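You operate a simulated robot arm through the tools that you are given. There is no shell and no other tool. Be economical: measure what you need, move in short steps, check, and stop when the job is done.

You run a simulated robot arm. Do the job below in one go: nothing can be reset, and whatever is moved stays where it is left.

TASK
Stack the white box on the brown one in the corner stand and clamp them square.
Fine: push the paddle by its red grip till the window reads SQUARE, green corner lever to lock; pinch and drop nothing.

It is judged by the outcome, as a careful person would: the job done as asked, and still so three seconds after it is handed in. It fails if anything else is knocked over, pushed out of place, dropped, spilled or broken.

THE ROBOT
A 6-joint arm with a two-finger parallel gripper, fixed in place. Base frame: the origin is at the foot of the arm, x ahead of it, y to its left, z up. Units: m, rad, N and s.
With the tool pointing down near the work surface it reaches from about 0.24 to 0.64 m from the base axis. Its first joint turns from -1.152 to 1.152 rad. Payload 2.7 kg.
The tool frame sits at the grasp point between the pads (the TCP): z along the fingers, y along the line on which they close. The tips reach 0.023 m beyond it. Largest opening 0.094 m; finger width 0.038, thickness 0.01; the body of the gripper, 0.054 by 0.096 m, starts 0.039 m behind the TCP.
Orientation is that of the tool frame in the base frame, as [roll, pitch, yaw] about the fixed x, y, z axes, in that order (R = Rz(yaw) Ry(pitch) Rx(roll)). With the fingers straight down and closing along the base's y, the tool's x points along the base's -x, its y along +y and its z along -z.

THE INTERFACE
- The arm moves only by the tool arm_command. Its arguments are lists of equal length, an entry for each row: "linear": the shift along the tool's x, y, z in m, a list of three; "dr": the turn, a rotation vector about the tool's x, y, z in rad, a list of three. In form: {"linear": [[tx, ty, tz], ...], "dr": [[rx, ry, rz], ...]}. A call has 1 to 8 rows; each row shifts and turns the commanded pose from where the row before left it, along the tool's axes as they then stand. "jaw" is the gripper command, from -1 (fully open) to 1 (shut), values between in proportion, set as the call begins (left out, the last holds). A row lasts 0.2 s, in which the tool goes at most 0.05 m and 0.15 rad; a call with a longer step from one row to the next is refused whole, and so is a gripper value outside its range. Where a pose cannot be reached the arm comes as near as it can. A force on the tool above 90 N (or 10 N above the force at the start of the call, whichever is more), or a blocked arm, ends the call early, and 0.2 s more pass. The fingers move at their own pace (about 0.045 m/s each) and stop on an object; they squeeze with about 29 N. The grip force told is the motor's: it shows also when the fingers shut on nothing. Time passes only in rows, and 0.2 s behind the last, so rows that do not move let the fingers close. The reply holds the time, the measured pose of the TCP, the force on the tool along the base axes, the opening and the grip force, in the units named above and with some noise, with the torque about the TCP (base axes, N m) and any sound that the robot's microphone picked up.
- Cameras (640 x 400 px; columns grow to the right, rows downward): "scene" is fixed at [0.0682, -0.4266, 1.4016]; the picture's right is [0.84, -0.55, 0.00], its down [-0.32, -0.49, -0.81] and it looks along [0.44, 0.67, -0.59] (base axes); focal length 330 px, centre (320, 200). "wrist" rides on the gripper at [0.086, 0.016, -0.075] in the tool frame; the picture's right is [-0.18, 0.98, 0.00], its down [-0.58, -0.11, -0.81] and it looks along [-0.79, -0.15, 0.59] (tool axes); focal length 243 px, centre (320, 200). There is no depth. A picture from a camera that has moved, and an enlarged one, comes with that camera's place and axes in the base frame and with its lens.
- snapshot(camera): a new picture of that camera. It takes no simulated time.
- inspect(camera, box): a new picture of the part [left, top, right, bottom] of that camera's present view, enlarged. It takes no simulated time.
- job_done(): hands the job in; it is judged then, once.

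Work in short steps. Places have to be worked out from the pictures, the camera data and where the tool is seen: move nearer, look again, correct. Check each grasp and each placing, and mend what went wrong. You have 120 turns and 84 pictures in all, those below and enlarged ones among them. Open the gripper and draw the arm clear of the work before you hand the job in, unless the task says otherwise; then end with one line.

The tools are called after "Emit:" by a JSON object that holds its "op" and its "data". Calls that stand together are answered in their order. arm_command: Moves the arm, as the interface text tells. Its arguments: {"type":"object","properties":{"linear":{"type":"array","items":{"type":"array","items":{"type":"number"}}},"dr":{"type":"array","items":{"type":"array","items":{"type":"number"}}},"jaw":{"type":"number"}},"required":["linear","dr"]} The other tools are called the same way: snapshot (camera) takes a picture; inspect (camera, box) takes an enlarged picture of a part of a camera's view; job_done () hands the job in.

At the start:

```text
time: 0.0
tcp_pos: [0.4069, -0.0164, 1.1384]
tcp_rot: [3.141, -0.001, -3.139]
wrist_force: [0.0, 0.1, -0.1]
torque: [0.02, 0.0, -0.01]
grip_width: 0.0939
grasp_force: 0.1
```

scene: 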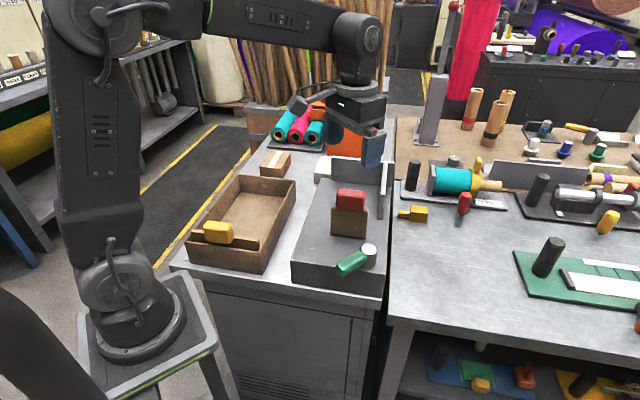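
wrist: 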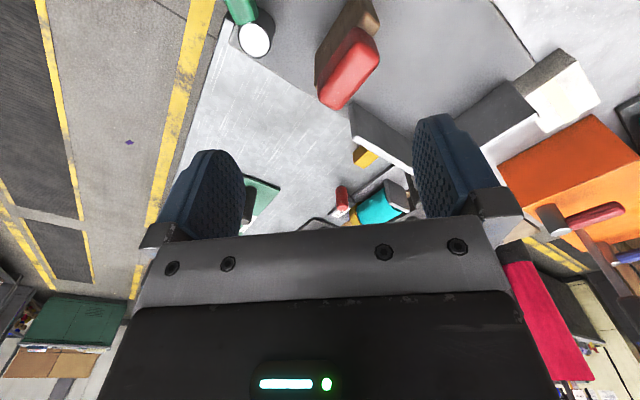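

I'll start with enlarged views of the work area to identify the stand, boxes, paddle, lever and window.

Emit:
{"op": "inspect", "data": {"camera": "scene", "box": [270, 140, 420, 290]}}

Emit:
{"op": "inspect", "data": {"camera": "scene", "box": [170, 100, 350, 280]}}

Emit:
{"op": "inspect", "data": {"camera": "wrist", "box": [200, 0, 640, 240]}}

```text
2.67 times, centred on (345, 215) of scene
camera zoom: at [0.0682, -0.4266, 1.4016], right [0.84, -0.55, 0.0], down [-0.32, -0.49, -0.81], along [0.44, 0.67, -0.59], focal length 881 px, centre (253, 160)
```

zoom: 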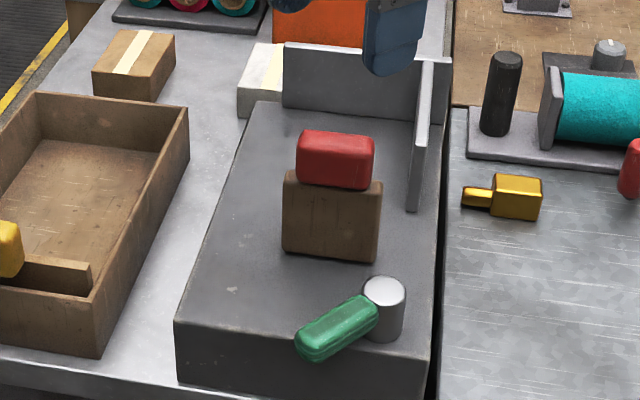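

```text
2.22 times, centred on (260, 190) of scene
camera zoom: at [0.0682, -0.4266, 1.4016], right [0.84, -0.55, 0.0], down [-0.32, -0.49, -0.81], along [0.44, 0.67, -0.59], focal length 734 px, centre (453, 222)
```

zoom: 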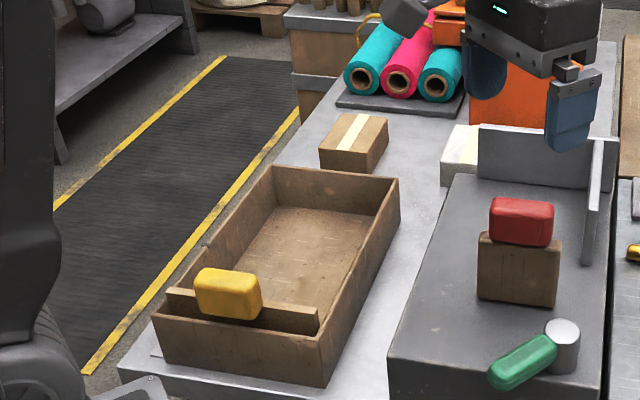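

```text
1.45 times, centred on (420, 120) of wrist
camera zoom: at [0.3195, -0.0003, 1.2118], right [0.18, 0.98, 0.0], down [0.58, -0.11, 0.81], along [0.79, -0.14, -0.59], focal length 353 px, centre (174, 316)
```

zoom: 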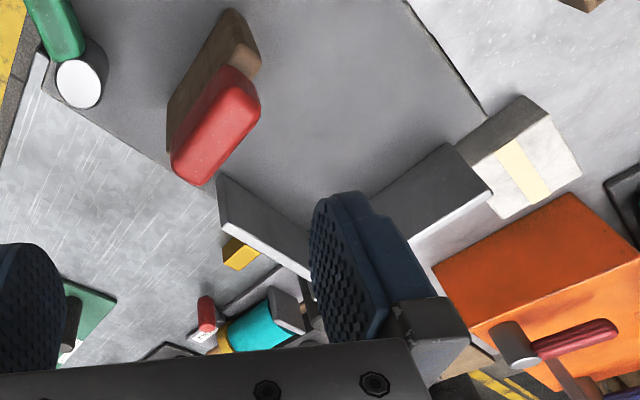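

The stand is turned about 45°, with its corner walls at the far end. The brown (taped) box is on the table to the left and the white box is behind the stand's back wall. I move back and to the left, turning the wrist camera for a steeper view.

Emit:
{"op": "arm_command", "data": {"linear": [[0.0214, 0.0432, -0.004], [0.0214, 0.0432, -0.004], [0.0214, 0.0432, -0.004], [0.0214, 0.0432, -0.004], [0.0214, 0.0432, -0.004], [0, 0, 0], [0, 0, 0], [0, 0, 0]], "dr": [[0, 0, 0], [0, 0, 0], [0, 0, 0], [0, 0, 0], [0, 0, 0], [0, 0, -0.15], [0, 0, -0.15], [0, 0, -0.15]], "jaw": -1}}

Emit:
{"op": "arm_command", "data": {"linear": [[0, 0, 0], [0, 0, 0], [0, 0, 0], [0, 0, 0], [0, 0, 0], [0, 0, 0]], "dr": [[0, 0, -0.15], [0, 0, -0.15], [0, 0.13, 0], [0, 0.13, 0], [0, 0.13, 0], [0, 0.13, 0]]}}

Emit:
{"op": "snapshot", "data": {"camera": "wrist"}}

Emit:
{"op": "snapshot", "data": {"camera": "scene"}}

```text
time: 1.8
tcp_pos: [0.2984, 0.2003, 1.1587]
tcp_rot: [-3.141, 0.0, -2.685]
wrist_force: [0.5, -0.9, 0.9]
torque: [0.04, 0.03, 0.0]
grip_width: 0.0941
grasp_force: 0.0
```

```text
time: 3.2
tcp_pos: [0.2984, 0.2003, 1.1598]
tcp_rot: [-3.141, -0.519, -2.387]
wrist_force: [-0.6, 0.2, -0.5]
torque: [-0.01, -0.02, -0.01]
grip_width: 0.0943
grasp_force: 0.0
```

```text
78 pictures are left
camera wrist: at [0.2597, 0.1852, 1.2652], right [-0.56, 0.83, -0.09], down [0.73, 0.54, 0.41], along [0.39, 0.16, -0.91], focal length 243 px, centre (320, 200)
```

wrist: 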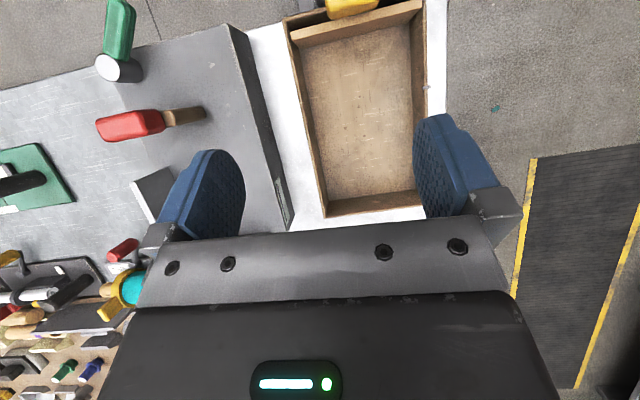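

```text
77 pictures are left
```

scene: 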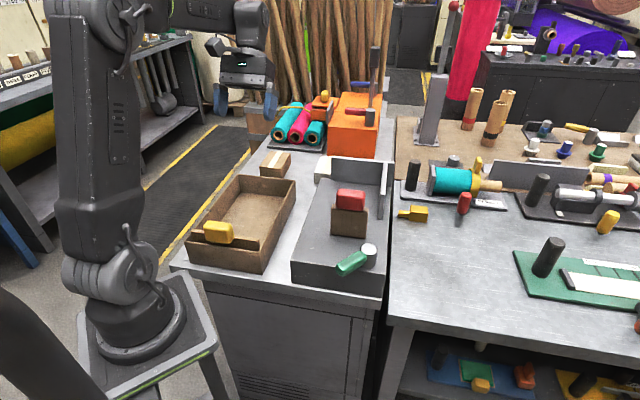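

There is a small dark rectangle on the stand's left side face, possibly the window. I enlarge it along with the boxes.

Emit:
{"op": "inspect", "data": {"camera": "wrist", "box": [220, 90, 340, 230]}}

Emit:
{"op": "inspect", "data": {"camera": "scene", "box": [250, 130, 410, 230]}}

```text
2.86 times, centred on (280, 160) of wrist
camera zoom: at [0.2597, 0.1852, 1.2652], right [-0.56, 0.83, -0.09], down [0.73, 0.54, 0.41], along [0.39, 0.16, -0.91], focal length 693 px, centre (434, 314)
```

zoom: 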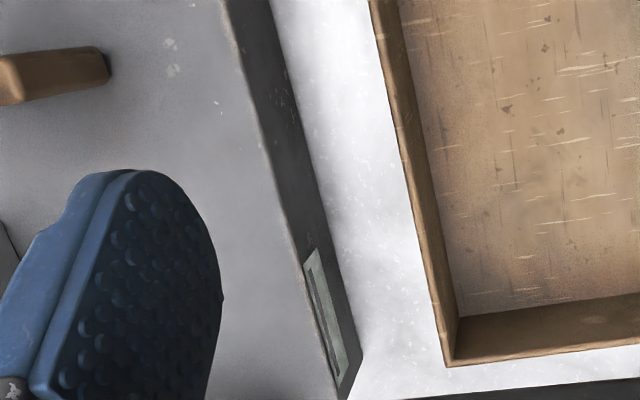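

```text
4.00 times, centred on (330, 180) of scene
camera zoom: at [0.0682, -0.4266, 1.4016], right [0.84, -0.55, 0.0], down [-0.32, -0.49, -0.81], along [0.44, 0.67, -0.59], focal length 1321 px, centre (280, 280)
```

zoom: 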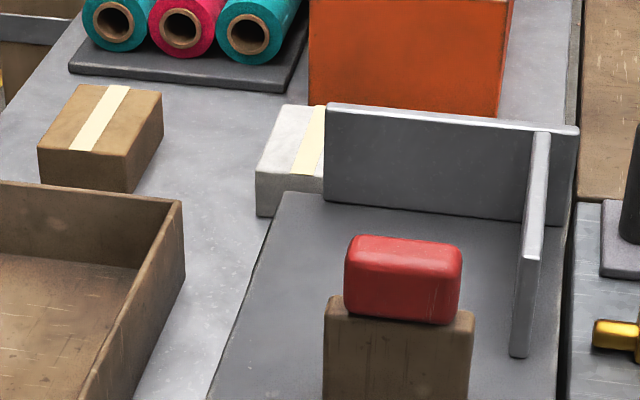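

The window is on the stand's left face near the far end. I level the tool and go lower and nearer the boxes for a good triangulating view.

Emit:
{"op": "arm_command", "data": {"linear": [[0, 0, 0], [0, 0, 0], [0, 0, 0], [0, 0, 0], [-0.031, 0.017, 0.03], [-0.031, 0.017, 0.03], [-0.03, 0.017, 0.03]], "dr": [[0, -0.13, 0], [0, -0.13, 0], [0, -0.13, 0], [0, -0.13, 0], [0, 0, 0], [0, 0, 0], [0, 0, 0]]}}

Emit:
{"op": "snapshot", "data": {"camera": "wrist"}}

```text
time: 4.8
tcp_pos: [0.3309, 0.299, 1.07]
tcp_rot: [-3.14, 0.002, -2.39]
wrist_force: [0.5, -0.1, 0.8]
torque: [0.01, -0.02, 0.01]
grip_width: 0.094
grasp_force: 0.1
```

```text
74 pictures are left
camera wrist: at [0.2563, 0.2519, 1.142], right [-0.54, 0.84, 0.0], down [0.5, 0.32, 0.81], along [0.68, 0.43, -0.59], focal length 243 px, centre (320, 200)
```

wrist: 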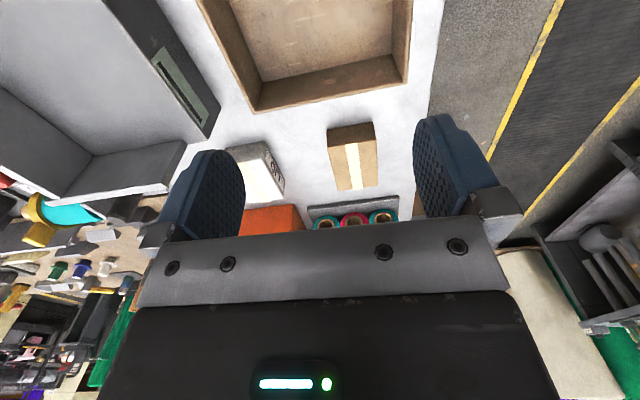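

Emit:
{"op": "inspect", "data": {"camera": "wrist", "box": [230, 100, 410, 220]}}

Emit:
{"op": "inspect", "data": {"camera": "wrist", "box": [60, 20, 240, 140]}}

```text
3.33 times, centred on (320, 160) of wrist
camera zoom: at [0.2563, 0.2519, 1.142], right [-0.54, 0.84, 0.0], down [0.5, 0.32, 0.81], along [0.68, 0.43, -0.59], focal length 809 px, centre (320, 333)
```

zoom: 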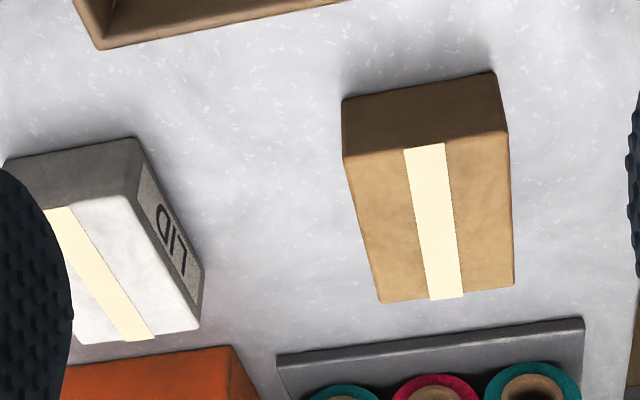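

```text
3.33 times, centred on (150, 80) of wrist
camera zoom: at [0.2563, 0.2519, 1.142], right [-0.54, 0.84, 0.0], down [0.5, 0.32, 0.81], along [0.68, 0.43, -0.59], focal length 809 px, centre (887, 600)
```

zoom: 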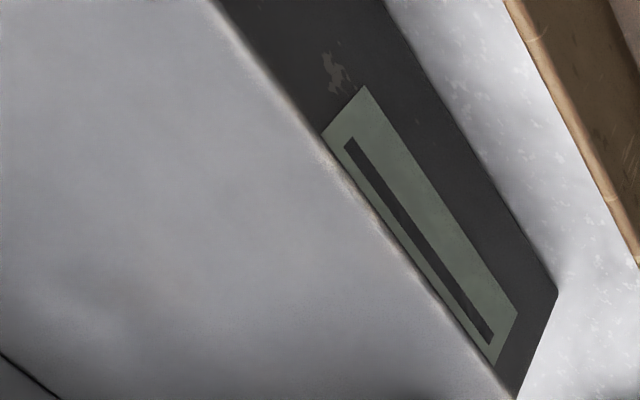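

Triangulation gives the following, with u=(x+y)/√2 and v=(x−y)/√2:
- **Table:** z≈0.822.
- **Brown box:** 0.072×0.107×0.042 m, centred near (0.470, 0.455) and aligned at 45°.
- **White (LID) box:** same size, near u=0.657, v=0.186.
- **Stand:** top at z≈0.894, back wall at u≈0.52, right wall at v≈0.364.

I go above the brown box.

Emit:
{"op": "arm_command", "data": {"linear": [[-0.039, 0.0023, 0], [-0.039, 0.0023, 0], [-0.039, 0.0023, 0], [-0.039, 0.0023, 0], [-0.039, 0.0023, 0], [0, 0, 0.045], [0, 0, 0.045], [0, 0, 0.045]], "dr": [[0, 0, -0.034], [0, 0, 0], [0, 0, 0], [0, 0, 0], [0, 0, 0], [0, 0, 0], [0, 0, 0], [0, 0, 0]]}}

Emit:
{"op": "snapshot", "data": {"camera": "wrist"}}

Emit:
{"op": "inspect", "data": {"camera": "scene", "box": [210, 90, 370, 190]}}

```text
time: 6.6
tcp_pos: [0.4438, 0.427, 0.9286]
tcp_rot: [-3.141, 0.0, -2.355]
wrist_force: [-0.6, -0.3, 0.3]
torque: [0.0, -0.03, -0.01]
grip_width: 0.094
grasp_force: 0.1
out of reach, approached as far as the arm can: row 5
```

```text
71 pictures are left
camera wrist: at [0.3713, 0.3767, 1.0009], right [-0.57, 0.82, 0.0], down [0.49, 0.33, 0.81], along [0.66, 0.46, -0.59], focal length 243 px, centre (320, 200)
```

wrist: 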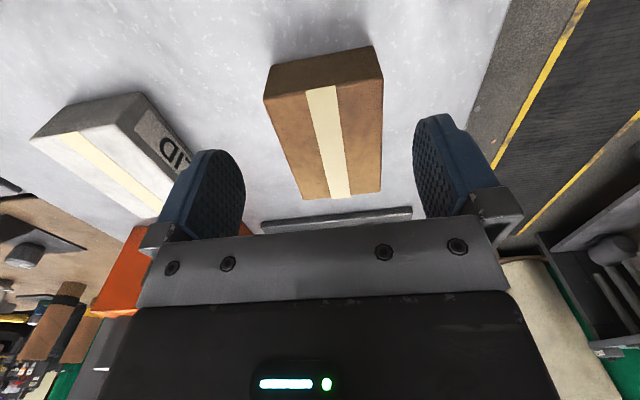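

```text
4.00 times, centred on (290, 140) of scene
camera zoom: at [0.0682, -0.4266, 1.4016], right [0.84, -0.55, 0.0], down [-0.32, -0.49, -0.81], along [0.44, 0.67, -0.59], focal length 1321 px, centre (440, 440)
```

zoom: 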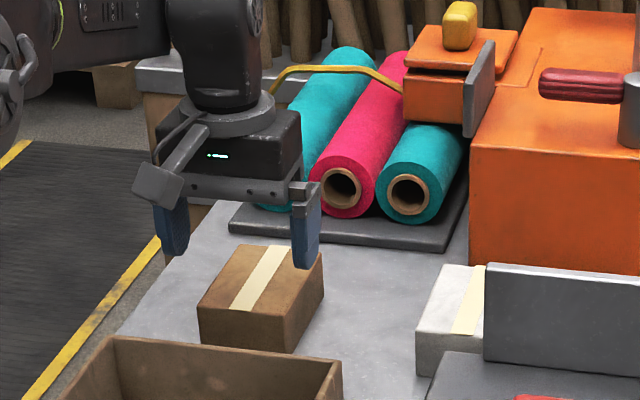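

The box position is confirmed, with its near edge at u≈0.604. I descend while trying to extend further out.

Emit:
{"op": "arm_command", "data": {"linear": [[0, 0.003, 0.03], [-0.022, 0, 0], [0, 0, 0.025], [0, 0, 0.018]], "dr": [[0, 0, 0], [0, 0, 0], [0, 0, 0], [0, 0, 0]]}}

Emit:
{"op": "snapshot", "data": {"camera": "wrist"}}

```text
time: 7.6
tcp_pos: [0.4578, 0.4454, 0.8558]
tcp_rot: [3.141, -0.001, -2.354]
wrist_force: [-0.6, 0.4, -0.2]
torque: [0.0, -0.03, 0.01]
grip_width: 0.0942
grasp_force: 0.0
```

```text
69 pictures are left
camera wrist: at [0.3849, 0.3936, 0.9288], right [-0.57, 0.82, 0.0], down [0.49, 0.33, 0.81], along [0.66, 0.46, -0.59], focal length 243 px, centre (320, 200)
```

wrist: 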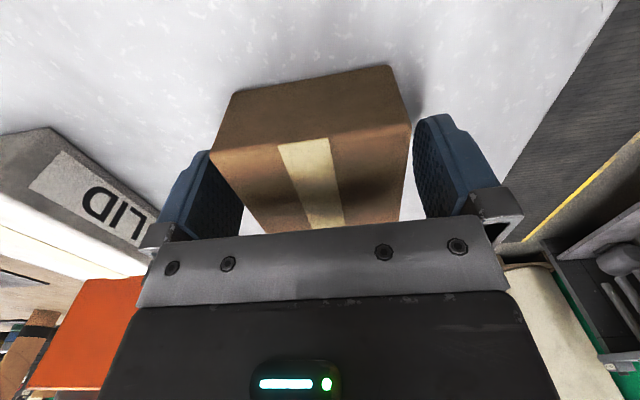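

The fingers straddle the box at u≈0.639 with room each side. I close the gripper.

Emit:
{"op": "arm_command", "data": {"linear": [[0, 0, 0], [0, 0, 0], [0, 0, 0], [0, 0, 0]], "dr": [[0, 0, 0], [0, 0, 0], [0, 0, 0], [0, 0, 0]], "jaw": 1}}

Emit:
{"op": "arm_command", "data": {"linear": [[0, 0, -0.02], [0, 0, -0.03], [0, 0, -0.03]], "dr": [[0, 0, 0], [0, 0, 0], [0, 0, 0]]}}

Emit:
{"op": "snapshot", "data": {"camera": "wrist"}}

```text
time: 8.6
tcp_pos: [0.4572, 0.4435, 0.8562]
tcp_rot: [-3.141, -0.001, -2.354]
wrist_force: [0.5, -0.2, -0.4]
torque: [-0.03, -0.02, 0.01]
grip_width: 0.0746
grasp_force: 28.5
```

```text
time: 9.4
tcp_pos: [0.4572, 0.4442, 0.9376]
tcp_rot: [-3.141, 0.002, -2.355]
wrist_force: [-0.7, -0.5, -1.5]
torque: [-0.05, 0.03, 0.0]
grip_width: 0.0745
grasp_force: 28.8
```

```text
68 pictures are left
camera wrist: at [0.3834, 0.3944, 1.01], right [-0.57, 0.82, 0.0], down [0.49, 0.33, 0.81], along [0.66, 0.46, -0.59], focal length 243 px, centre (320, 200)
```

wrist: 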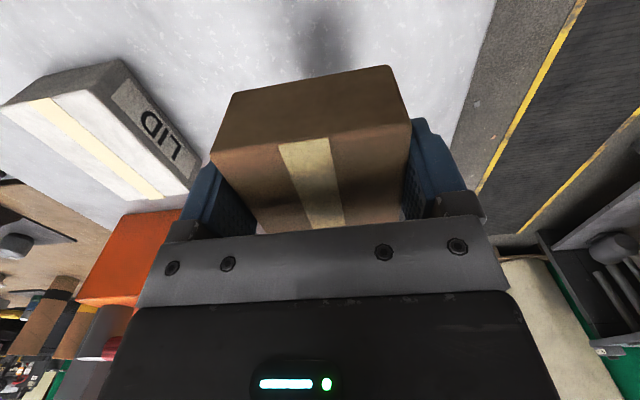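

The brown box is held (width 0.0745) about 0.017 m off-centre outward. I raise it above the walls and paddle and carry it over the stand corner.

Emit:
{"op": "arm_command", "data": {"linear": [[0, 0, -0.04], [0, 0, -0.04], [0, 0, -0.04], [0.0277, -0.035, 0], [0.0277, -0.035, 0], [0.0277, -0.035, 0], [0.0277, -0.035, 0]], "dr": [[0, 0, 0], [0, 0, 0], [0, 0, 0], [0, 0, 0], [0, 0, 0], [0, 0, 0], [0, 0, 0]]}}

Emit:
{"op": "arm_command", "data": {"linear": [[0.0277, -0.039, 0], [0.0277, -0.039, 0], [0.0277, -0.039, 0], [0, -0.039, 0]], "dr": [[0, 0, 0], [0, 0, 0], [0, 0, 0], [0, 0, 0]]}}

Emit:
{"op": "snapshot", "data": {"camera": "wrist"}}

Emit:
{"op": "inspect", "data": {"camera": "scene", "box": [270, 120, 430, 280]}}

```text
time: 11.0
tcp_pos: [0.461, 0.2534, 1.0528]
tcp_rot: [-3.141, 0.0, -2.355]
wrist_force: [0.0, 0.6, -1.9]
torque: [-0.01, 0.03, 0.0]
grip_width: 0.0747
grasp_force: 28.9
out of reach, approached as far as the arm can: row 2, 3
```

```text
time: 12.0
tcp_pos: [0.5147, 0.0821, 1.0542]
tcp_rot: [-3.141, 0.0, -2.354]
wrist_force: [0.2, -0.6, -1.3]
torque: [-0.03, 0.01, 0.02]
grip_width: 0.0746
grasp_force: 28.7
```

```text
67 pictures are left
camera wrist: at [0.4419, 0.0315, 1.1265], right [-0.57, 0.82, 0.0], down [0.49, 0.33, 0.81], along [0.66, 0.46, -0.59], focal length 243 px, centre (320, 200)
```

wrist: 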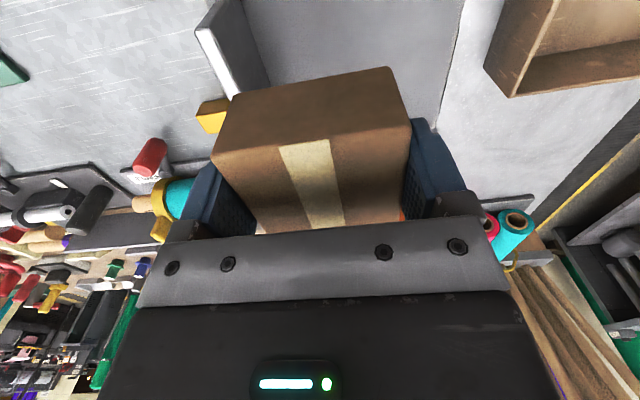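

```text
2.50 times, centred on (350, 200) of scene
camera zoom: at [0.0682, -0.4266, 1.4016], right [0.84, -0.55, 0.0], down [-0.32, -0.49, -0.81], along [0.44, 0.67, -0.59], focal length 826 px, centre (245, 200)
```

zoom: 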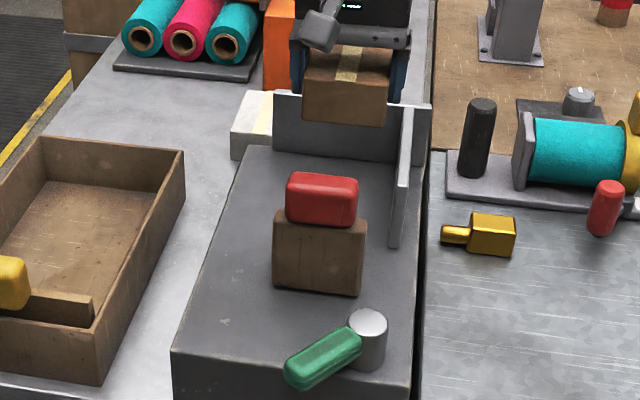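

TCP is at u≈0.422, v≈0.306. The right wall's inner face is at v≈0.357 with its top at z≈0.98, so I shift left to leave room for the finger and lower to just above the stand.

Emit:
{"op": "arm_command", "data": {"linear": [[-0.012, 0.018, 0], [0, 0, 0.03], [0, 0, 0.03], [0, 0, 0.03], [0, 0, 0.022]], "dr": [[0, 0, 0], [0, 0, 0], [0, 0, 0], [0, 0, 0], [0, 0, 0]]}}

Emit:
{"op": "snapshot", "data": {"camera": "wrist"}}

Emit:
{"op": "inspect", "data": {"camera": "scene", "box": [290, 130, 410, 230]}}

```text
time: 13.2
tcp_pos: [0.5129, 0.1048, 0.9392]
tcp_rot: [3.141, 0.0, -2.355]
wrist_force: [0.4, 0.2, -1.6]
torque: [-0.05, 0.02, 0.02]
grip_width: 0.0743
grasp_force: 28.6
```

```text
65 pictures are left
camera wrist: at [0.4395, 0.0539, 1.0115], right [-0.57, 0.82, 0.0], down [0.49, 0.33, 0.81], along [0.66, 0.46, -0.59], focal length 243 px, centre (320, 200)
```

wrist: 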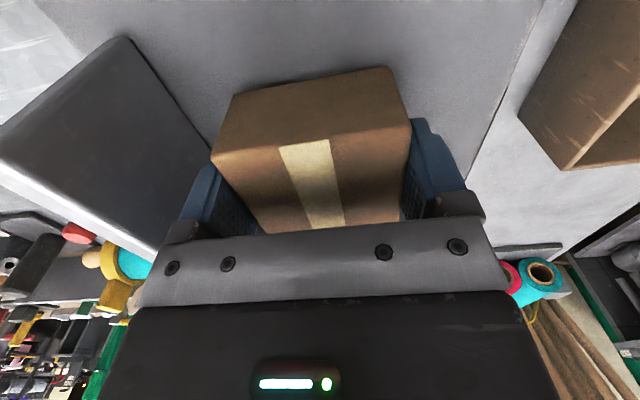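

```text
4.00 times, centred on (350, 180) of scene
camera zoom: at [0.0682, -0.4265, 1.4016], right [0.84, -0.55, 0.0], down [-0.32, -0.49, -0.81], along [0.44, 0.67, -0.59], focal length 1321 px, centre (200, 280)
```

zoom: 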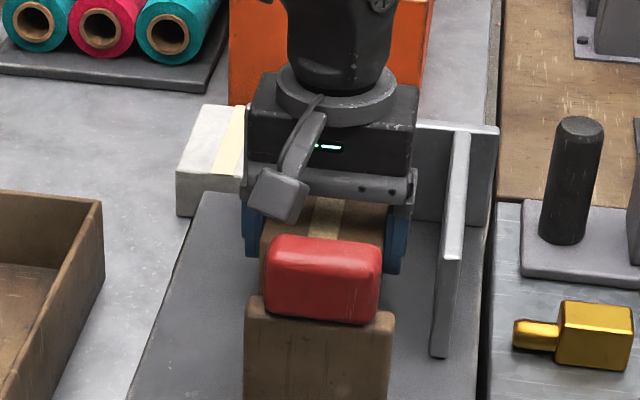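

The wall's inner face is at v≈0.360, giving about 2 cm clearance. I lower in small steps to touch down.

Emit:
{"op": "arm_command", "data": {"linear": [[0, 0, 0.004], [0, 0, 0.003], [0, 0, 0.002]], "dr": [[0, 0, 0], [0, 0, 0], [0, 0, 0]]}}

Emit:
{"op": "arm_command", "data": {"linear": [[0, 0, 0.002], [0, 0, 0.0]], "dr": [[0, 0, 0], [0, 0, 0]]}}

```text
time: 14.0
tcp_pos: [0.5117, 0.1037, 0.9323]
tcp_rot: [3.141, 0.002, -2.355]
wrist_force: [0.0, -0.9, -1.5]
torque: [-0.05, 0.01, 0.0]
grip_width: 0.0743
grasp_force: 29.0
```

```text
time: 14.6
tcp_pos: [0.5119, 0.1038, 0.9326]
tcp_rot: [-3.141, 0.001, -2.355]
wrist_force: [-3.0, 0.3, 7.8]
torque: [0.09, 0.12, 0.01]
grip_width: 0.0745
grasp_force: 29.3
```

Contact force shows the box on the stand. I release with a limited opening and lift.

Emit:
{"op": "arm_command", "data": {"linear": [[0, 0, 0], [0, 0, 0]], "dr": [[0, 0, 0], [0, 0, 0]], "jaw": -0.85}}

Emit:
{"op": "arm_command", "data": {"linear": [[0, 0, -0.02], [0, 0, -0.03], [0, 0, -0.04], [0, 0, -0.03]], "dr": [[0, 0, 0], [0, 0, 0], [0, 0, 0], [0, 0, 0]]}}

Emit:
{"op": "snapshot", "data": {"camera": "wrist"}}

```text
time: 15.2
tcp_pos: [0.5119, 0.1041, 0.9305]
tcp_rot: [-3.141, 0.001, -2.356]
wrist_force: [-0.8, -0.4, 0.1]
torque: [-0.05, 0.0, 0.01]
grip_width: 0.0867
grasp_force: 0.1
```

```text
time: 16.2
tcp_pos: [0.5142, 0.1038, 1.0492]
tcp_rot: [3.141, 0.0, -2.355]
wrist_force: [-0.4, -0.6, -0.4]
torque: [0.05, -0.01, 0.01]
grip_width: 0.087
grasp_force: 0.0
```

```text
63 pictures are left
camera wrist: at [0.4413, 0.0533, 1.1222], right [-0.57, 0.82, 0.0], down [0.49, 0.33, 0.81], along [0.66, 0.46, -0.59], focal length 243 px, centre (320, 200)
```

wrist: 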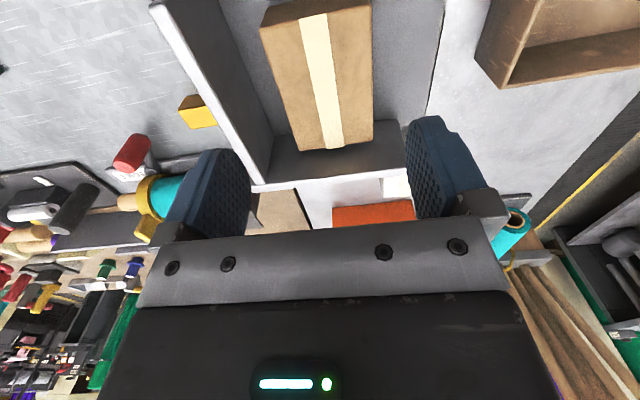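

The brown box sits upright near the back wall, with about 2.5 cm to the right wall. Next I move over toward the white box, above the wall, with the jaw fully open.

Emit:
{"op": "arm_command", "data": {"linear": [[-0.037, 0.026, 0], [-0.037, 0.026, 0], [-0.037, 0.026, 0], [-0.037, 0.026, 0]], "dr": [[0, 0, 0], [0, 0, 0], [0, 0, 0], [0, 0, 0]], "jaw": -1}}

Emit:
{"op": "snapshot", "data": {"camera": "wrist"}}

Emit:
{"op": "inspect", "data": {"camera": "scene", "box": [270, 100, 430, 230]}}

```text
time: 17.2
tcp_pos: [0.5424, 0.28, 1.049]
tcp_rot: [3.142, -0.002, -2.355]
wrist_force: [-0.6, 0.5, 0.6]
torque: [0.01, 0.02, -0.01]
grip_width: 0.0939
grasp_force: 0.0
```

```text
62 pictures are left
camera wrist: at [0.47, 0.2294, 1.1218], right [-0.57, 0.82, 0.0], down [0.49, 0.34, 0.81], along [0.66, 0.46, -0.59], focal length 243 px, centre (320, 200)
```

wrist: 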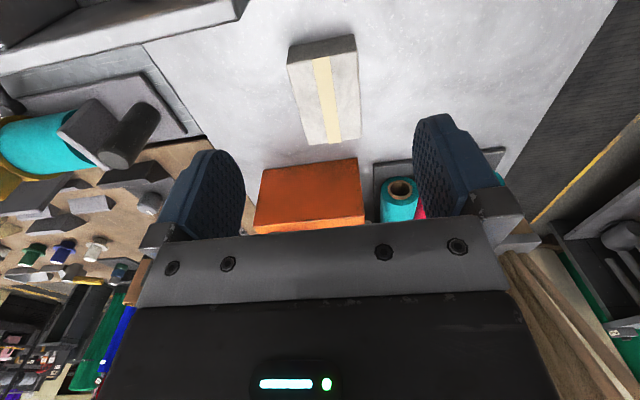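

```text
3.08 times, centred on (350, 165) of scene
camera zoom: at [0.0682, -0.4266, 1.4016], right [0.84, -0.55, 0.0], down [-0.32, -0.49, -0.81], along [0.44, 0.67, -0.59], focal length 1016 px, centre (228, 308)
```

zoom: 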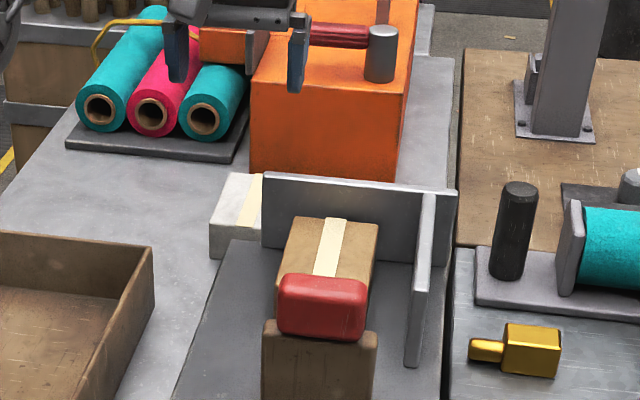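

The white box is at v≈0.188 with its near edge at u≈0.603, aligned with the tool. I descend partway and extend outward, staying clear of the back wall.

Emit:
{"op": "arm_command", "data": {"linear": [[0, -0.002, 0.04], [-0.02, 0, 0.04], [-0.018, 0, 0.03]], "dr": [[0, 0, 0], [0, 0, 0], [0, 0, 0]]}}

Emit:
{"op": "snapshot", "data": {"camera": "wrist"}}

Emit:
{"op": "inspect", "data": {"camera": "scene", "box": [270, 100, 430, 230]}}

```text
time: 18.0
tcp_pos: [0.5655, 0.3017, 0.9393]
tcp_rot: [-3.141, 0.002, -2.355]
wrist_force: [-0.9, -0.3, -0.1]
torque: [0.01, 0.01, 0.02]
grip_width: 0.0938
grasp_force: 0.0
out of reach, approached as far as the arm can: row 3
```

```text
60 pictures are left
camera wrist: at [0.4932, 0.2513, 1.0114], right [-0.57, 0.82, 0.0], down [0.49, 0.33, 0.81], along [0.67, 0.46, -0.59], focal length 243 px, centre (320, 200)
```

wrist: 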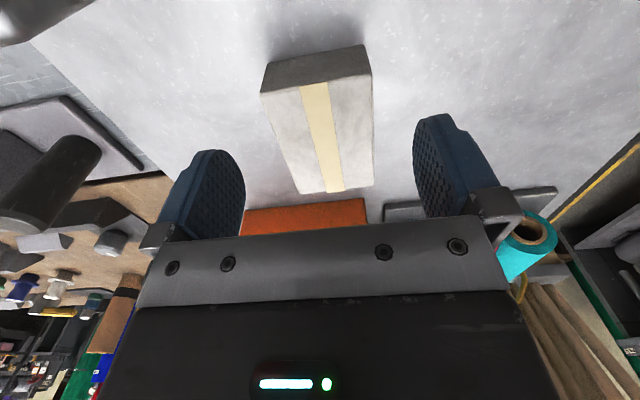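

```text
3.08 times, centred on (350, 165) of scene
camera zoom: at [0.0682, -0.4266, 1.4016], right [0.84, -0.55, 0.0], down [-0.32, -0.49, -0.81], along [0.44, 0.67, -0.59], focal length 1016 px, centre (228, 308)
```

zoom: 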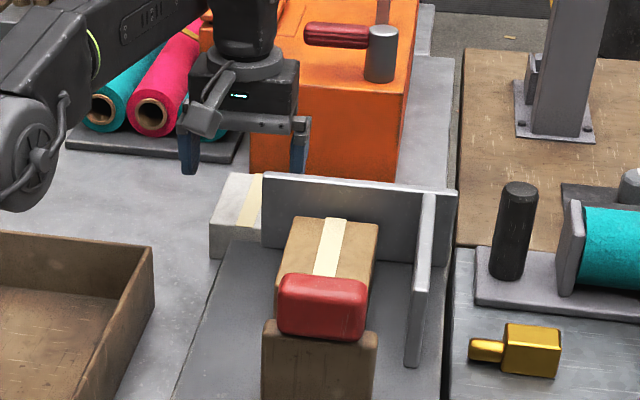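

The tool is at u≈0.613, over the near end of the white box. I descend around it, extending as far as reach allows.

Emit:
{"op": "arm_command", "data": {"linear": [[0, 0, 0.03], [0, 0, 0.03], [-0.006, 0, 0.019], [-0.004, 0, 0]], "dr": [[0, 0, 0], [0, 0, 0], [0, 0, 0], [0, 0, 0]]}}

Emit:
{"op": "snapshot", "data": {"camera": "wrist"}}

Emit:
{"op": "inspect", "data": {"camera": "scene", "box": [270, 100, 430, 230]}}

```text
time: 19.0
tcp_pos: [0.5656, 0.3053, 0.8585]
tcp_rot: [3.14, -0.001, -2.354]
wrist_force: [0.2, -1.0, -0.6]
torque: [-0.01, 0.03, -0.01]
grip_width: 0.0941
grasp_force: 0.0
out of reach, approached as far as the arm can: row 3, 4
```

```text
58 pictures are left
camera wrist: at [0.493, 0.2548, 0.9318], right [-0.57, 0.82, 0.0], down [0.49, 0.33, 0.81], along [0.66, 0.46, -0.59], focal length 243 px, centre (320, 200)
```

wrist: 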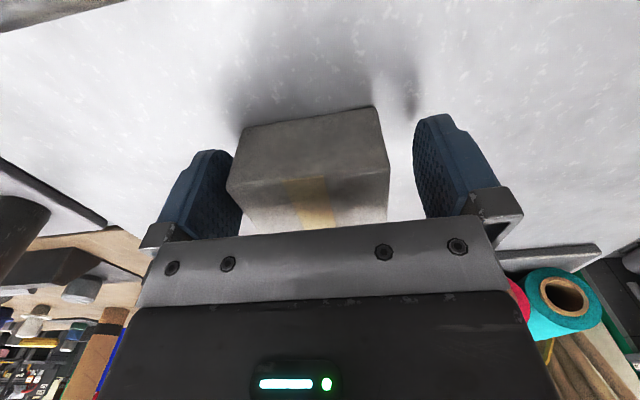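

```text
3.08 times, centred on (350, 165) of scene
camera zoom: at [0.0682, -0.4266, 1.4016], right [0.84, -0.55, 0.0], down [-0.32, -0.49, -0.81], along [0.44, 0.67, -0.59], focal length 1016 px, centre (228, 308)
```

zoom: 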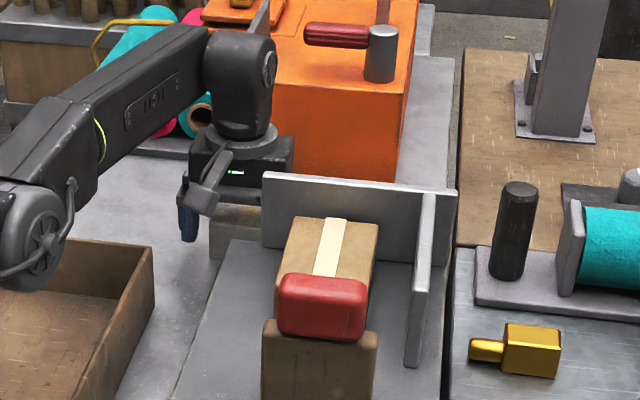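

The fingers overlap the box by about 3 cm. I close, then lift slightly and check for sag.

Emit:
{"op": "arm_command", "data": {"linear": [[0, 0, 0], [0, 0, 0], [0, 0, 0], [0, 0, 0]], "dr": [[0, 0, 0], [0, 0, 0], [0, 0, 0], [0, 0, 0]], "jaw": 1}}

Emit:
{"op": "arm_command", "data": {"linear": [[0, 0, -0.01], [0, 0, -0.02], [0, 0, 0]], "dr": [[0, 0, 0], [0, 0, 0], [0, 0, 0]]}}

Emit:
{"op": "snapshot", "data": {"camera": "wrist"}}

```text
time: 20.0
tcp_pos: [0.5651, 0.3057, 0.8603]
tcp_rot: [3.142, 0.001, -2.355]
wrist_force: [-0.1, -0.1, -0.8]
torque: [-0.05, 0.03, 0.0]
grip_width: 0.0753
grasp_force: 29.4
```

```text
time: 20.8
tcp_pos: [0.5657, 0.305, 0.8909]
tcp_rot: [-3.141, -0.001, -2.356]
wrist_force: [0.1, -0.3, -1.6]
torque: [-0.04, 0.03, 0.0]
grip_width: 0.075
grasp_force: 28.7
```

```text
56 pictures are left
camera wrist: at [0.4926, 0.255, 0.9638], right [-0.57, 0.82, 0.0], down [0.49, 0.33, 0.81], along [0.66, 0.46, -0.59], focal length 243 px, centre (320, 200)
```

wrist: 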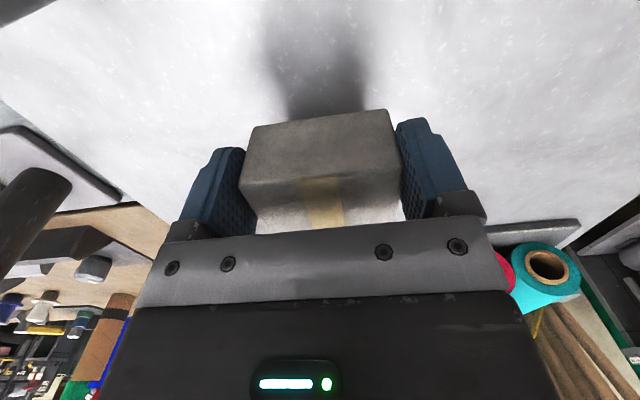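

The white box is held and stays level. I raise it over the wall, then carry it above the brown box.

Emit:
{"op": "arm_command", "data": {"linear": [[0, 0, -0.04], [0, 0, -0.04], [0, 0, -0.04], [0.01, 0, -0.04], [0.039, -0.0208, -0.02], [0.039, -0.0208, 0], [0.039, -0.0208, 0], [0.039, -0.0208, 0]], "dr": [[0, 0, 0], [0, 0, 0], [0, 0, 0], [0, 0, 0], [0, 0, 0], [0, 0, 0], [0, 0, 0], [0, 0, 0]]}}

Emit:
{"op": "snapshot", "data": {"camera": "wrist"}}

Emit:
{"op": "inspect", "data": {"camera": "scene", "box": [270, 100, 430, 230]}}

```text
time: 22.6
tcp_pos: [0.4944, 0.119, 1.0682]
tcp_rot: [-3.141, 0.001, -2.353]
wrist_force: [0.0, 0.0, -0.6]
torque: [-0.01, 0.02, -0.03]
grip_width: 0.0748
grasp_force: 28.6
out of reach, approached as far as the arm can: row 2, 3
```

```text
55 pictures are left
camera wrist: at [0.4222, 0.0691, 1.1402], right [-0.57, 0.82, 0.0], down [0.49, 0.33, 0.81], along [0.66, 0.46, -0.59], focal length 243 px, centre (320, 200)
```

wrist: 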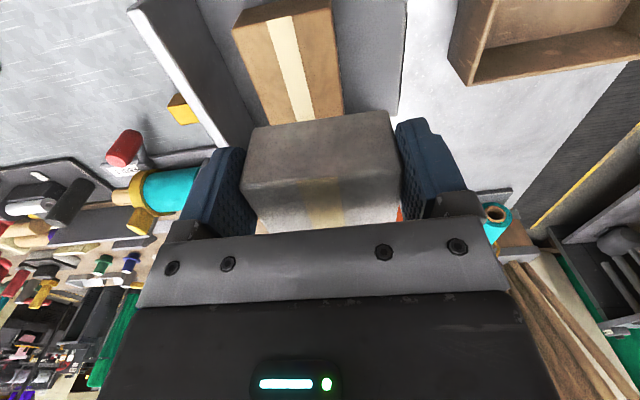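

```text
3.08 times, centred on (350, 165) of scene
camera zoom: at [0.0683, -0.4265, 1.4016], right [0.84, -0.55, 0.0], down [-0.32, -0.49, -0.81], along [0.44, 0.67, -0.59], focal length 1016 px, centre (228, 308)
```

zoom: 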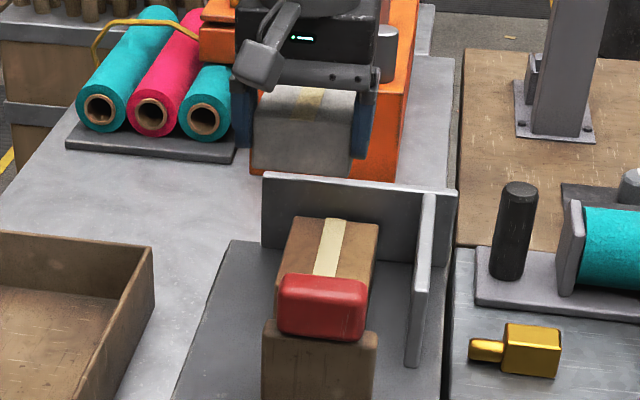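

The brown box is at v≈0.287 with its near edge at u≈0.407. I align the white box over it, slightly nearer so it clears the back wall, and lower to just above.

Emit:
{"op": "arm_command", "data": {"linear": [[0.0207, -0.0215, 0], [0, 0, 0.03], [0, 0, 0.03], [0, 0, 0.02]], "dr": [[0, 0, 0], [0, 0, 0], [0, 0, 0], [0, 0, 0]]}}

Emit:
{"op": "snapshot", "data": {"camera": "wrist"}}

Emit:
{"op": "inspect", "data": {"camera": "scene", "box": [290, 130, 410, 230]}}

```text
time: 23.6
tcp_pos: [0.496, 0.0897, 0.9879]
tcp_rot: [-3.141, 0.001, -2.355]
wrist_force: [-0.1, -1.3, -1.4]
torque: [-0.02, 0.01, 0.0]
grip_width: 0.0749
grasp_force: 29.4
```

```text
53 pictures are left
camera wrist: at [0.4236, 0.0394, 1.0615], right [-0.57, 0.82, 0.0], down [0.49, 0.33, 0.81], along [0.66, 0.46, -0.59], focal length 243 px, centre (320, 200)
```

wrist: 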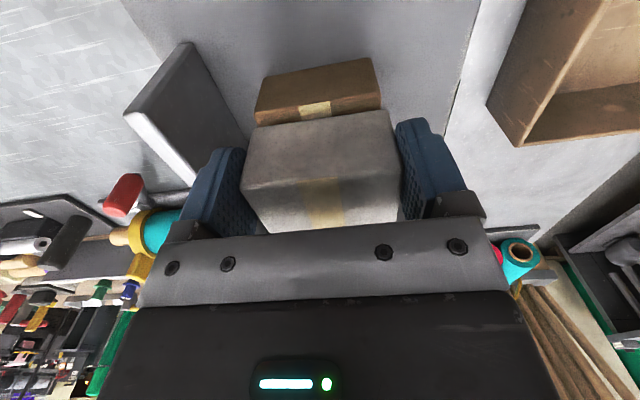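

```text
4.00 times, centred on (350, 180) of scene
camera zoom: at [0.0682, -0.4266, 1.4016], right [0.84, -0.55, 0.0], down [-0.32, -0.49, -0.81], along [0.44, 0.67, -0.59], focal length 1321 px, centre (200, 280)
```

zoom: 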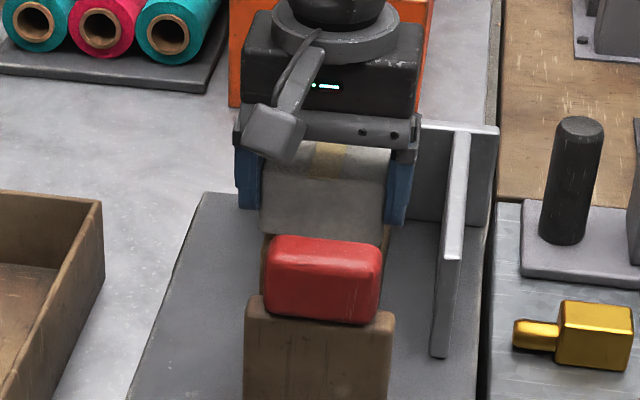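

It is aligned over the brown box. I lower gently until contact.

Emit:
{"op": "arm_command", "data": {"linear": [[0, 0, 0.004], [0, 0, 0.003], [0, 0, 0.002]], "dr": [[0, 0, 0], [0, 0, 0], [0, 0, 0]]}}

Emit:
{"op": "arm_command", "data": {"linear": [[0, 0, 0.002], [0, 0, 0.0]], "dr": [[0, 0, 0], [0, 0, 0]]}}

Emit:
{"op": "inspect", "data": {"camera": "wrist", "box": [180, 20, 460, 220]}}

```text
time: 24.4
tcp_pos: [0.4959, 0.091, 0.9802]
tcp_rot: [-3.141, 0.001, -2.355]
wrist_force: [-0.5, -0.3, -0.8]
torque: [-0.05, 0.01, 0.04]
grip_width: 0.0746
grasp_force: 28.9
```

```text
time: 25.0
tcp_pos: [0.4975, 0.09, 0.9787]
tcp_rot: [-3.14, 0.005, -2.354]
wrist_force: [-4.7, -1.1, 18.5]
torque: [0.08, 0.14, -0.04]
grip_width: 0.0747
grasp_force: 29.0
```

```text
2.00 times, centred on (320, 120) of wrist
camera zoom: at [0.4241, 0.041, 1.0512], right [-0.57, 0.82, 0.0], down [0.48, 0.33, 0.81], along [0.67, 0.46, -0.59], focal length 485 px, centre (320, 360)
```

zoom: 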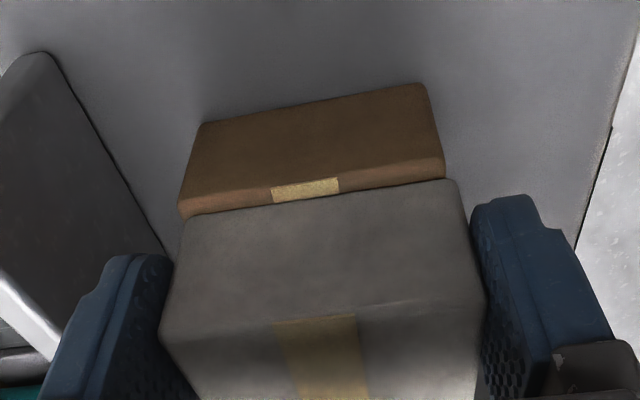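

Contact is felt and the white box sits on the brown, aligned to a few millimetres. I release with a limited opening and lift away.

Emit:
{"op": "arm_command", "data": {"linear": [[0, 0, -0.001], [0, 0, 0]], "dr": [[0, 0, 0], [0, 0, 0]], "jaw": -0.85}}

Emit:
{"op": "arm_command", "data": {"linear": [[0, 0, -0.02], [0, 0, -0.03], [0, 0, -0.04], [0, 0, -0.03]], "dr": [[0, 0, 0], [0, 0, 0], [0, 0, 0], [0, 0, 0]]}}

Emit:
{"op": "snapshot", "data": {"camera": "wrist"}}

Emit:
{"op": "inspect", "data": {"camera": "scene", "box": [290, 130, 410, 280]}}

```text
time: 25.6
tcp_pos: [0.4958, 0.0918, 0.978]
tcp_rot: [3.141, 0.0, -2.355]
wrist_force: [0.2, -0.4, 0.2]
torque: [0.0, 0.03, 0.01]
grip_width: 0.087
grasp_force: 0.1
```

```text
time: 26.6
tcp_pos: [0.4959, 0.0915, 1.0991]
tcp_rot: [-3.141, 0.0, -2.354]
wrist_force: [0.3, 0.2, 0.5]
torque: [-0.02, 0.0, 0.0]
grip_width: 0.0869
grasp_force: 0.0
```

```text
50 pictures are left
camera wrist: at [0.4236, 0.0414, 1.172], right [-0.57, 0.82, 0.0], down [0.49, 0.33, 0.81], along [0.66, 0.46, -0.59], focal length 243 px, centre (320, 200)
```

wrist: 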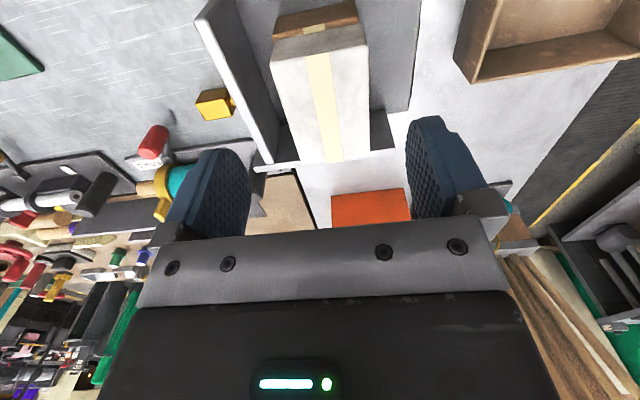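

```text
2.67 times, centred on (350, 205) of scene
camera zoom: at [0.0682, -0.4266, 1.4016], right [0.84, -0.55, 0.0], down [-0.32, -0.49, -0.81], along [0.44, 0.67, -0.59], focal length 881 px, centre (240, 187)
```

zoom: 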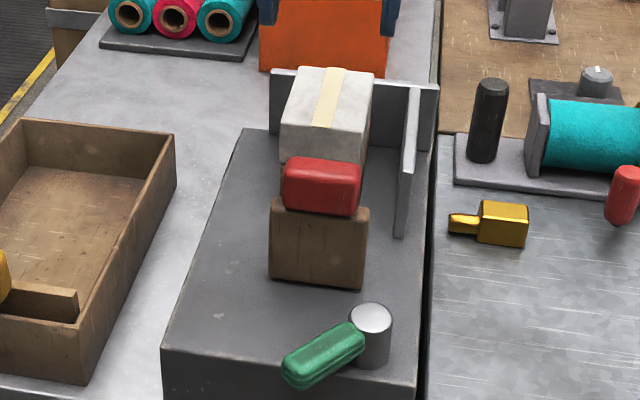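

The stack is neat. The boxes are about 3.5 cm from the right wall, so I close the fingers, go down on the stack's left side straddling both boxes' seam, and push them toward the right wall.

Emit:
{"op": "arm_command", "data": {"linear": [[-0.02, 0.043, 0], [-0.02, 0.043, 0], [0, 0, 0], [0, 0, 0.04], [0, 0, 0.04], [0, 0, 0.04], [0, 0, 0.027]], "dr": [[0, 0, 0], [0, 0, 0], [0, 0, 0], [0, 0, 0], [0, 0, 0], [0, 0, 0], [0, 0, 0]], "jaw": 1}}

Emit:
{"op": "inspect", "data": {"camera": "scene", "box": [290, 130, 410, 230]}}

Emit:
{"op": "snapshot", "data": {"camera": "wrist"}}

```text
time: 28.2
tcp_pos: [0.4652, 0.1796, 0.9528]
tcp_rot: [-3.142, 0.0, -2.355]
wrist_force: [-0.5, 0.1, -0.2]
torque: [-0.02, -0.02, -0.03]
grip_width: 0.0003
grasp_force: 28.8
```

```text
4.00 times, centred on (350, 180) of scene
camera zoom: at [0.0682, -0.4265, 1.4016], right [0.84, -0.55, 0.0], down [-0.32, -0.49, -0.81], along [0.44, 0.67, -0.59], focal length 1321 px, centre (200, 280)
```

zoom: 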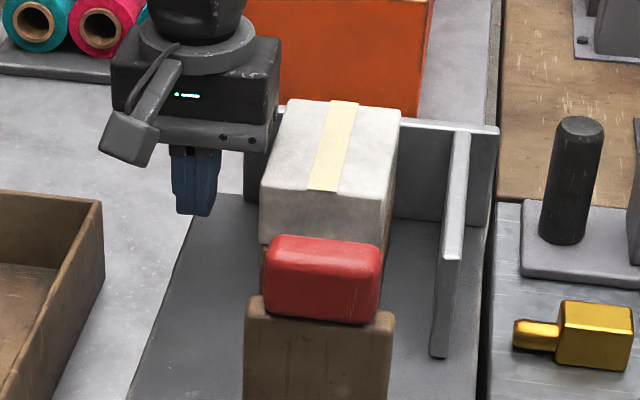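

```text
47 pictures are left
camera wrist: at [0.392, 0.1291, 1.0251], right [-0.57, 0.82, 0.0], down [0.49, 0.33, 0.81], along [0.66, 0.46, -0.59], focal length 243 px, centre (320, 200)
```

wrist: 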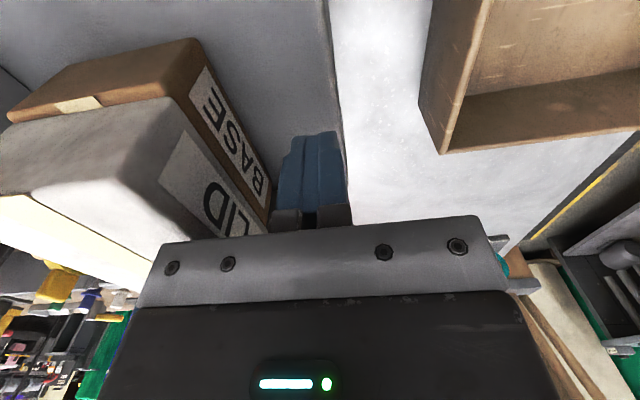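

Both labels (LID/BASE) face the same way. I push gently toward the right wall in small steps, watching the force.

Emit:
{"op": "arm_command", "data": {"linear": [[0, -0.025, 0], [0, -0.012, 0], [0, -0.01, 0], [0, -0.01, 0], [0, -0.008, 0]], "dr": [[0, 0, 0], [0, 0, 0], [0, 0, 0], [0, 0, 0], [0, 0, 0]]}}

Emit:
{"op": "inspect", "data": {"camera": "scene", "box": [290, 130, 410, 230]}}

Emit:
{"op": "snapshot", "data": {"camera": "wrist"}}

```text
time: 29.4
tcp_pos: [0.5086, 0.1361, 0.9505]
tcp_rot: [-3.141, 0.0, -2.355]
wrist_force: [0.0, 0.8, 0.2]
torque: [-0.02, 0.02, -0.01]
grip_width: 0.0
grasp_force: 28.8
```

```text
4.00 times, centred on (350, 180) of scene
camera zoom: at [0.0682, -0.4265, 1.4016], right [0.84, -0.55, 0.0], down [-0.32, -0.49, -0.81], along [0.44, 0.67, -0.59], focal length 1321 px, centre (200, 280)
```

zoom: 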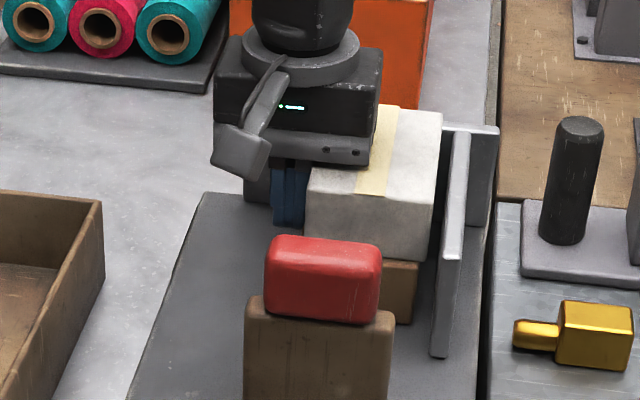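

```text
45 pictures are left
camera wrist: at [0.4362, 0.085, 1.0239], right [-0.57, 0.82, 0.0], down [0.49, 0.33, 0.81], along [0.66, 0.46, -0.59], focal length 243 px, centre (320, 200)
```

wrist: 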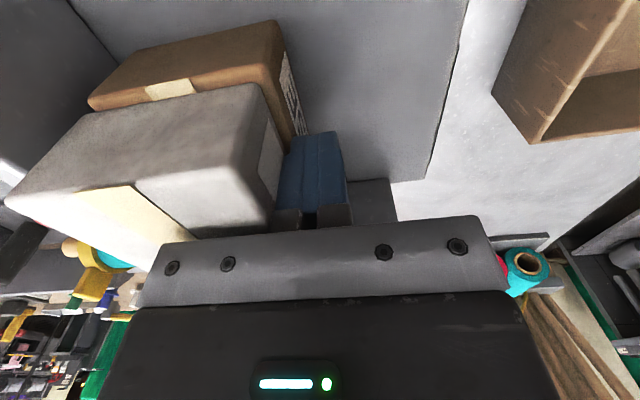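

The stack has moved with TCP at v≈0.263 and roughly 1 cm remains to the wall. I continue in small steps.

Emit:
{"op": "arm_command", "data": {"linear": [[0, -0.004, 0], [0, -0.003, 0], [0, 0, 0]], "dr": [[0, 0, 0], [0, 0, 0], [0, 0, 0]]}}

Emit:
{"op": "arm_command", "data": {"linear": [[0, -0.003, 0], [0, 0, 0]], "dr": [[0, 0, 0], [0, 0, 0]]}}

Emit:
{"op": "inspect", "data": {"camera": "scene", "box": [310, 140, 410, 240]}}

Emit:
{"op": "inspect", "data": {"camera": "wrist", "box": [0, 0, 400, 230]}}

```text
time: 30.2
tcp_pos: [0.5149, 0.1303, 0.9512]
tcp_rot: [-3.14, 0.0, -2.353]
wrist_force: [-0.3, 0.9, 0.0]
torque: [-0.01, -0.01, 0.02]
grip_width: 0.0
grasp_force: 29.6
```

```text
time: 30.8
tcp_pos: [0.5151, 0.1317, 0.9515]
tcp_rot: [3.139, 0.0, -2.353]
wrist_force: [-16.6, 13.4, 5.8]
torque: [-0.31, -0.25, -0.08]
grip_width: 0.0001
grasp_force: 28.6
```

```text
4.00 times, centred on (360, 190) of scene
camera zoom: at [0.0677, -0.4262, 1.4017], right [0.84, -0.55, 0.0], down [-0.32, -0.49, -0.81], along [0.44, 0.67, -0.59], focal length 1321 px, centre (160, 240)
```

zoom: 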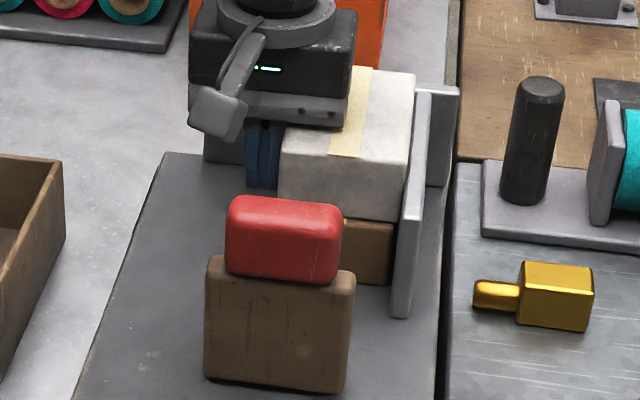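

```text
1.60 times, centred on (200, 115) of wrist
camera zoom: at [0.443, 0.0796, 1.0236], right [-0.57, 0.82, 0.0], down [0.49, 0.33, 0.81], along [0.66, 0.46, -0.59], focal length 388 px, centre (512, 336)
```

zoom: 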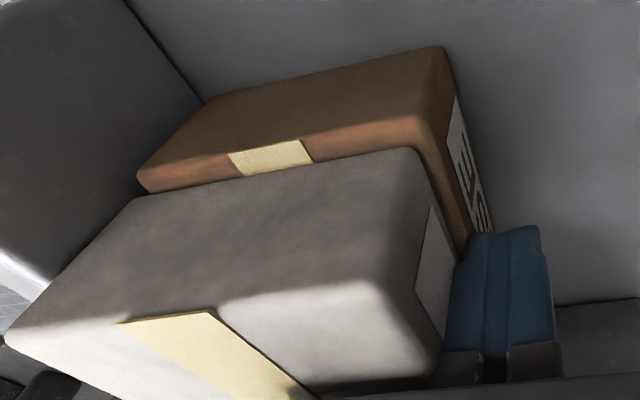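

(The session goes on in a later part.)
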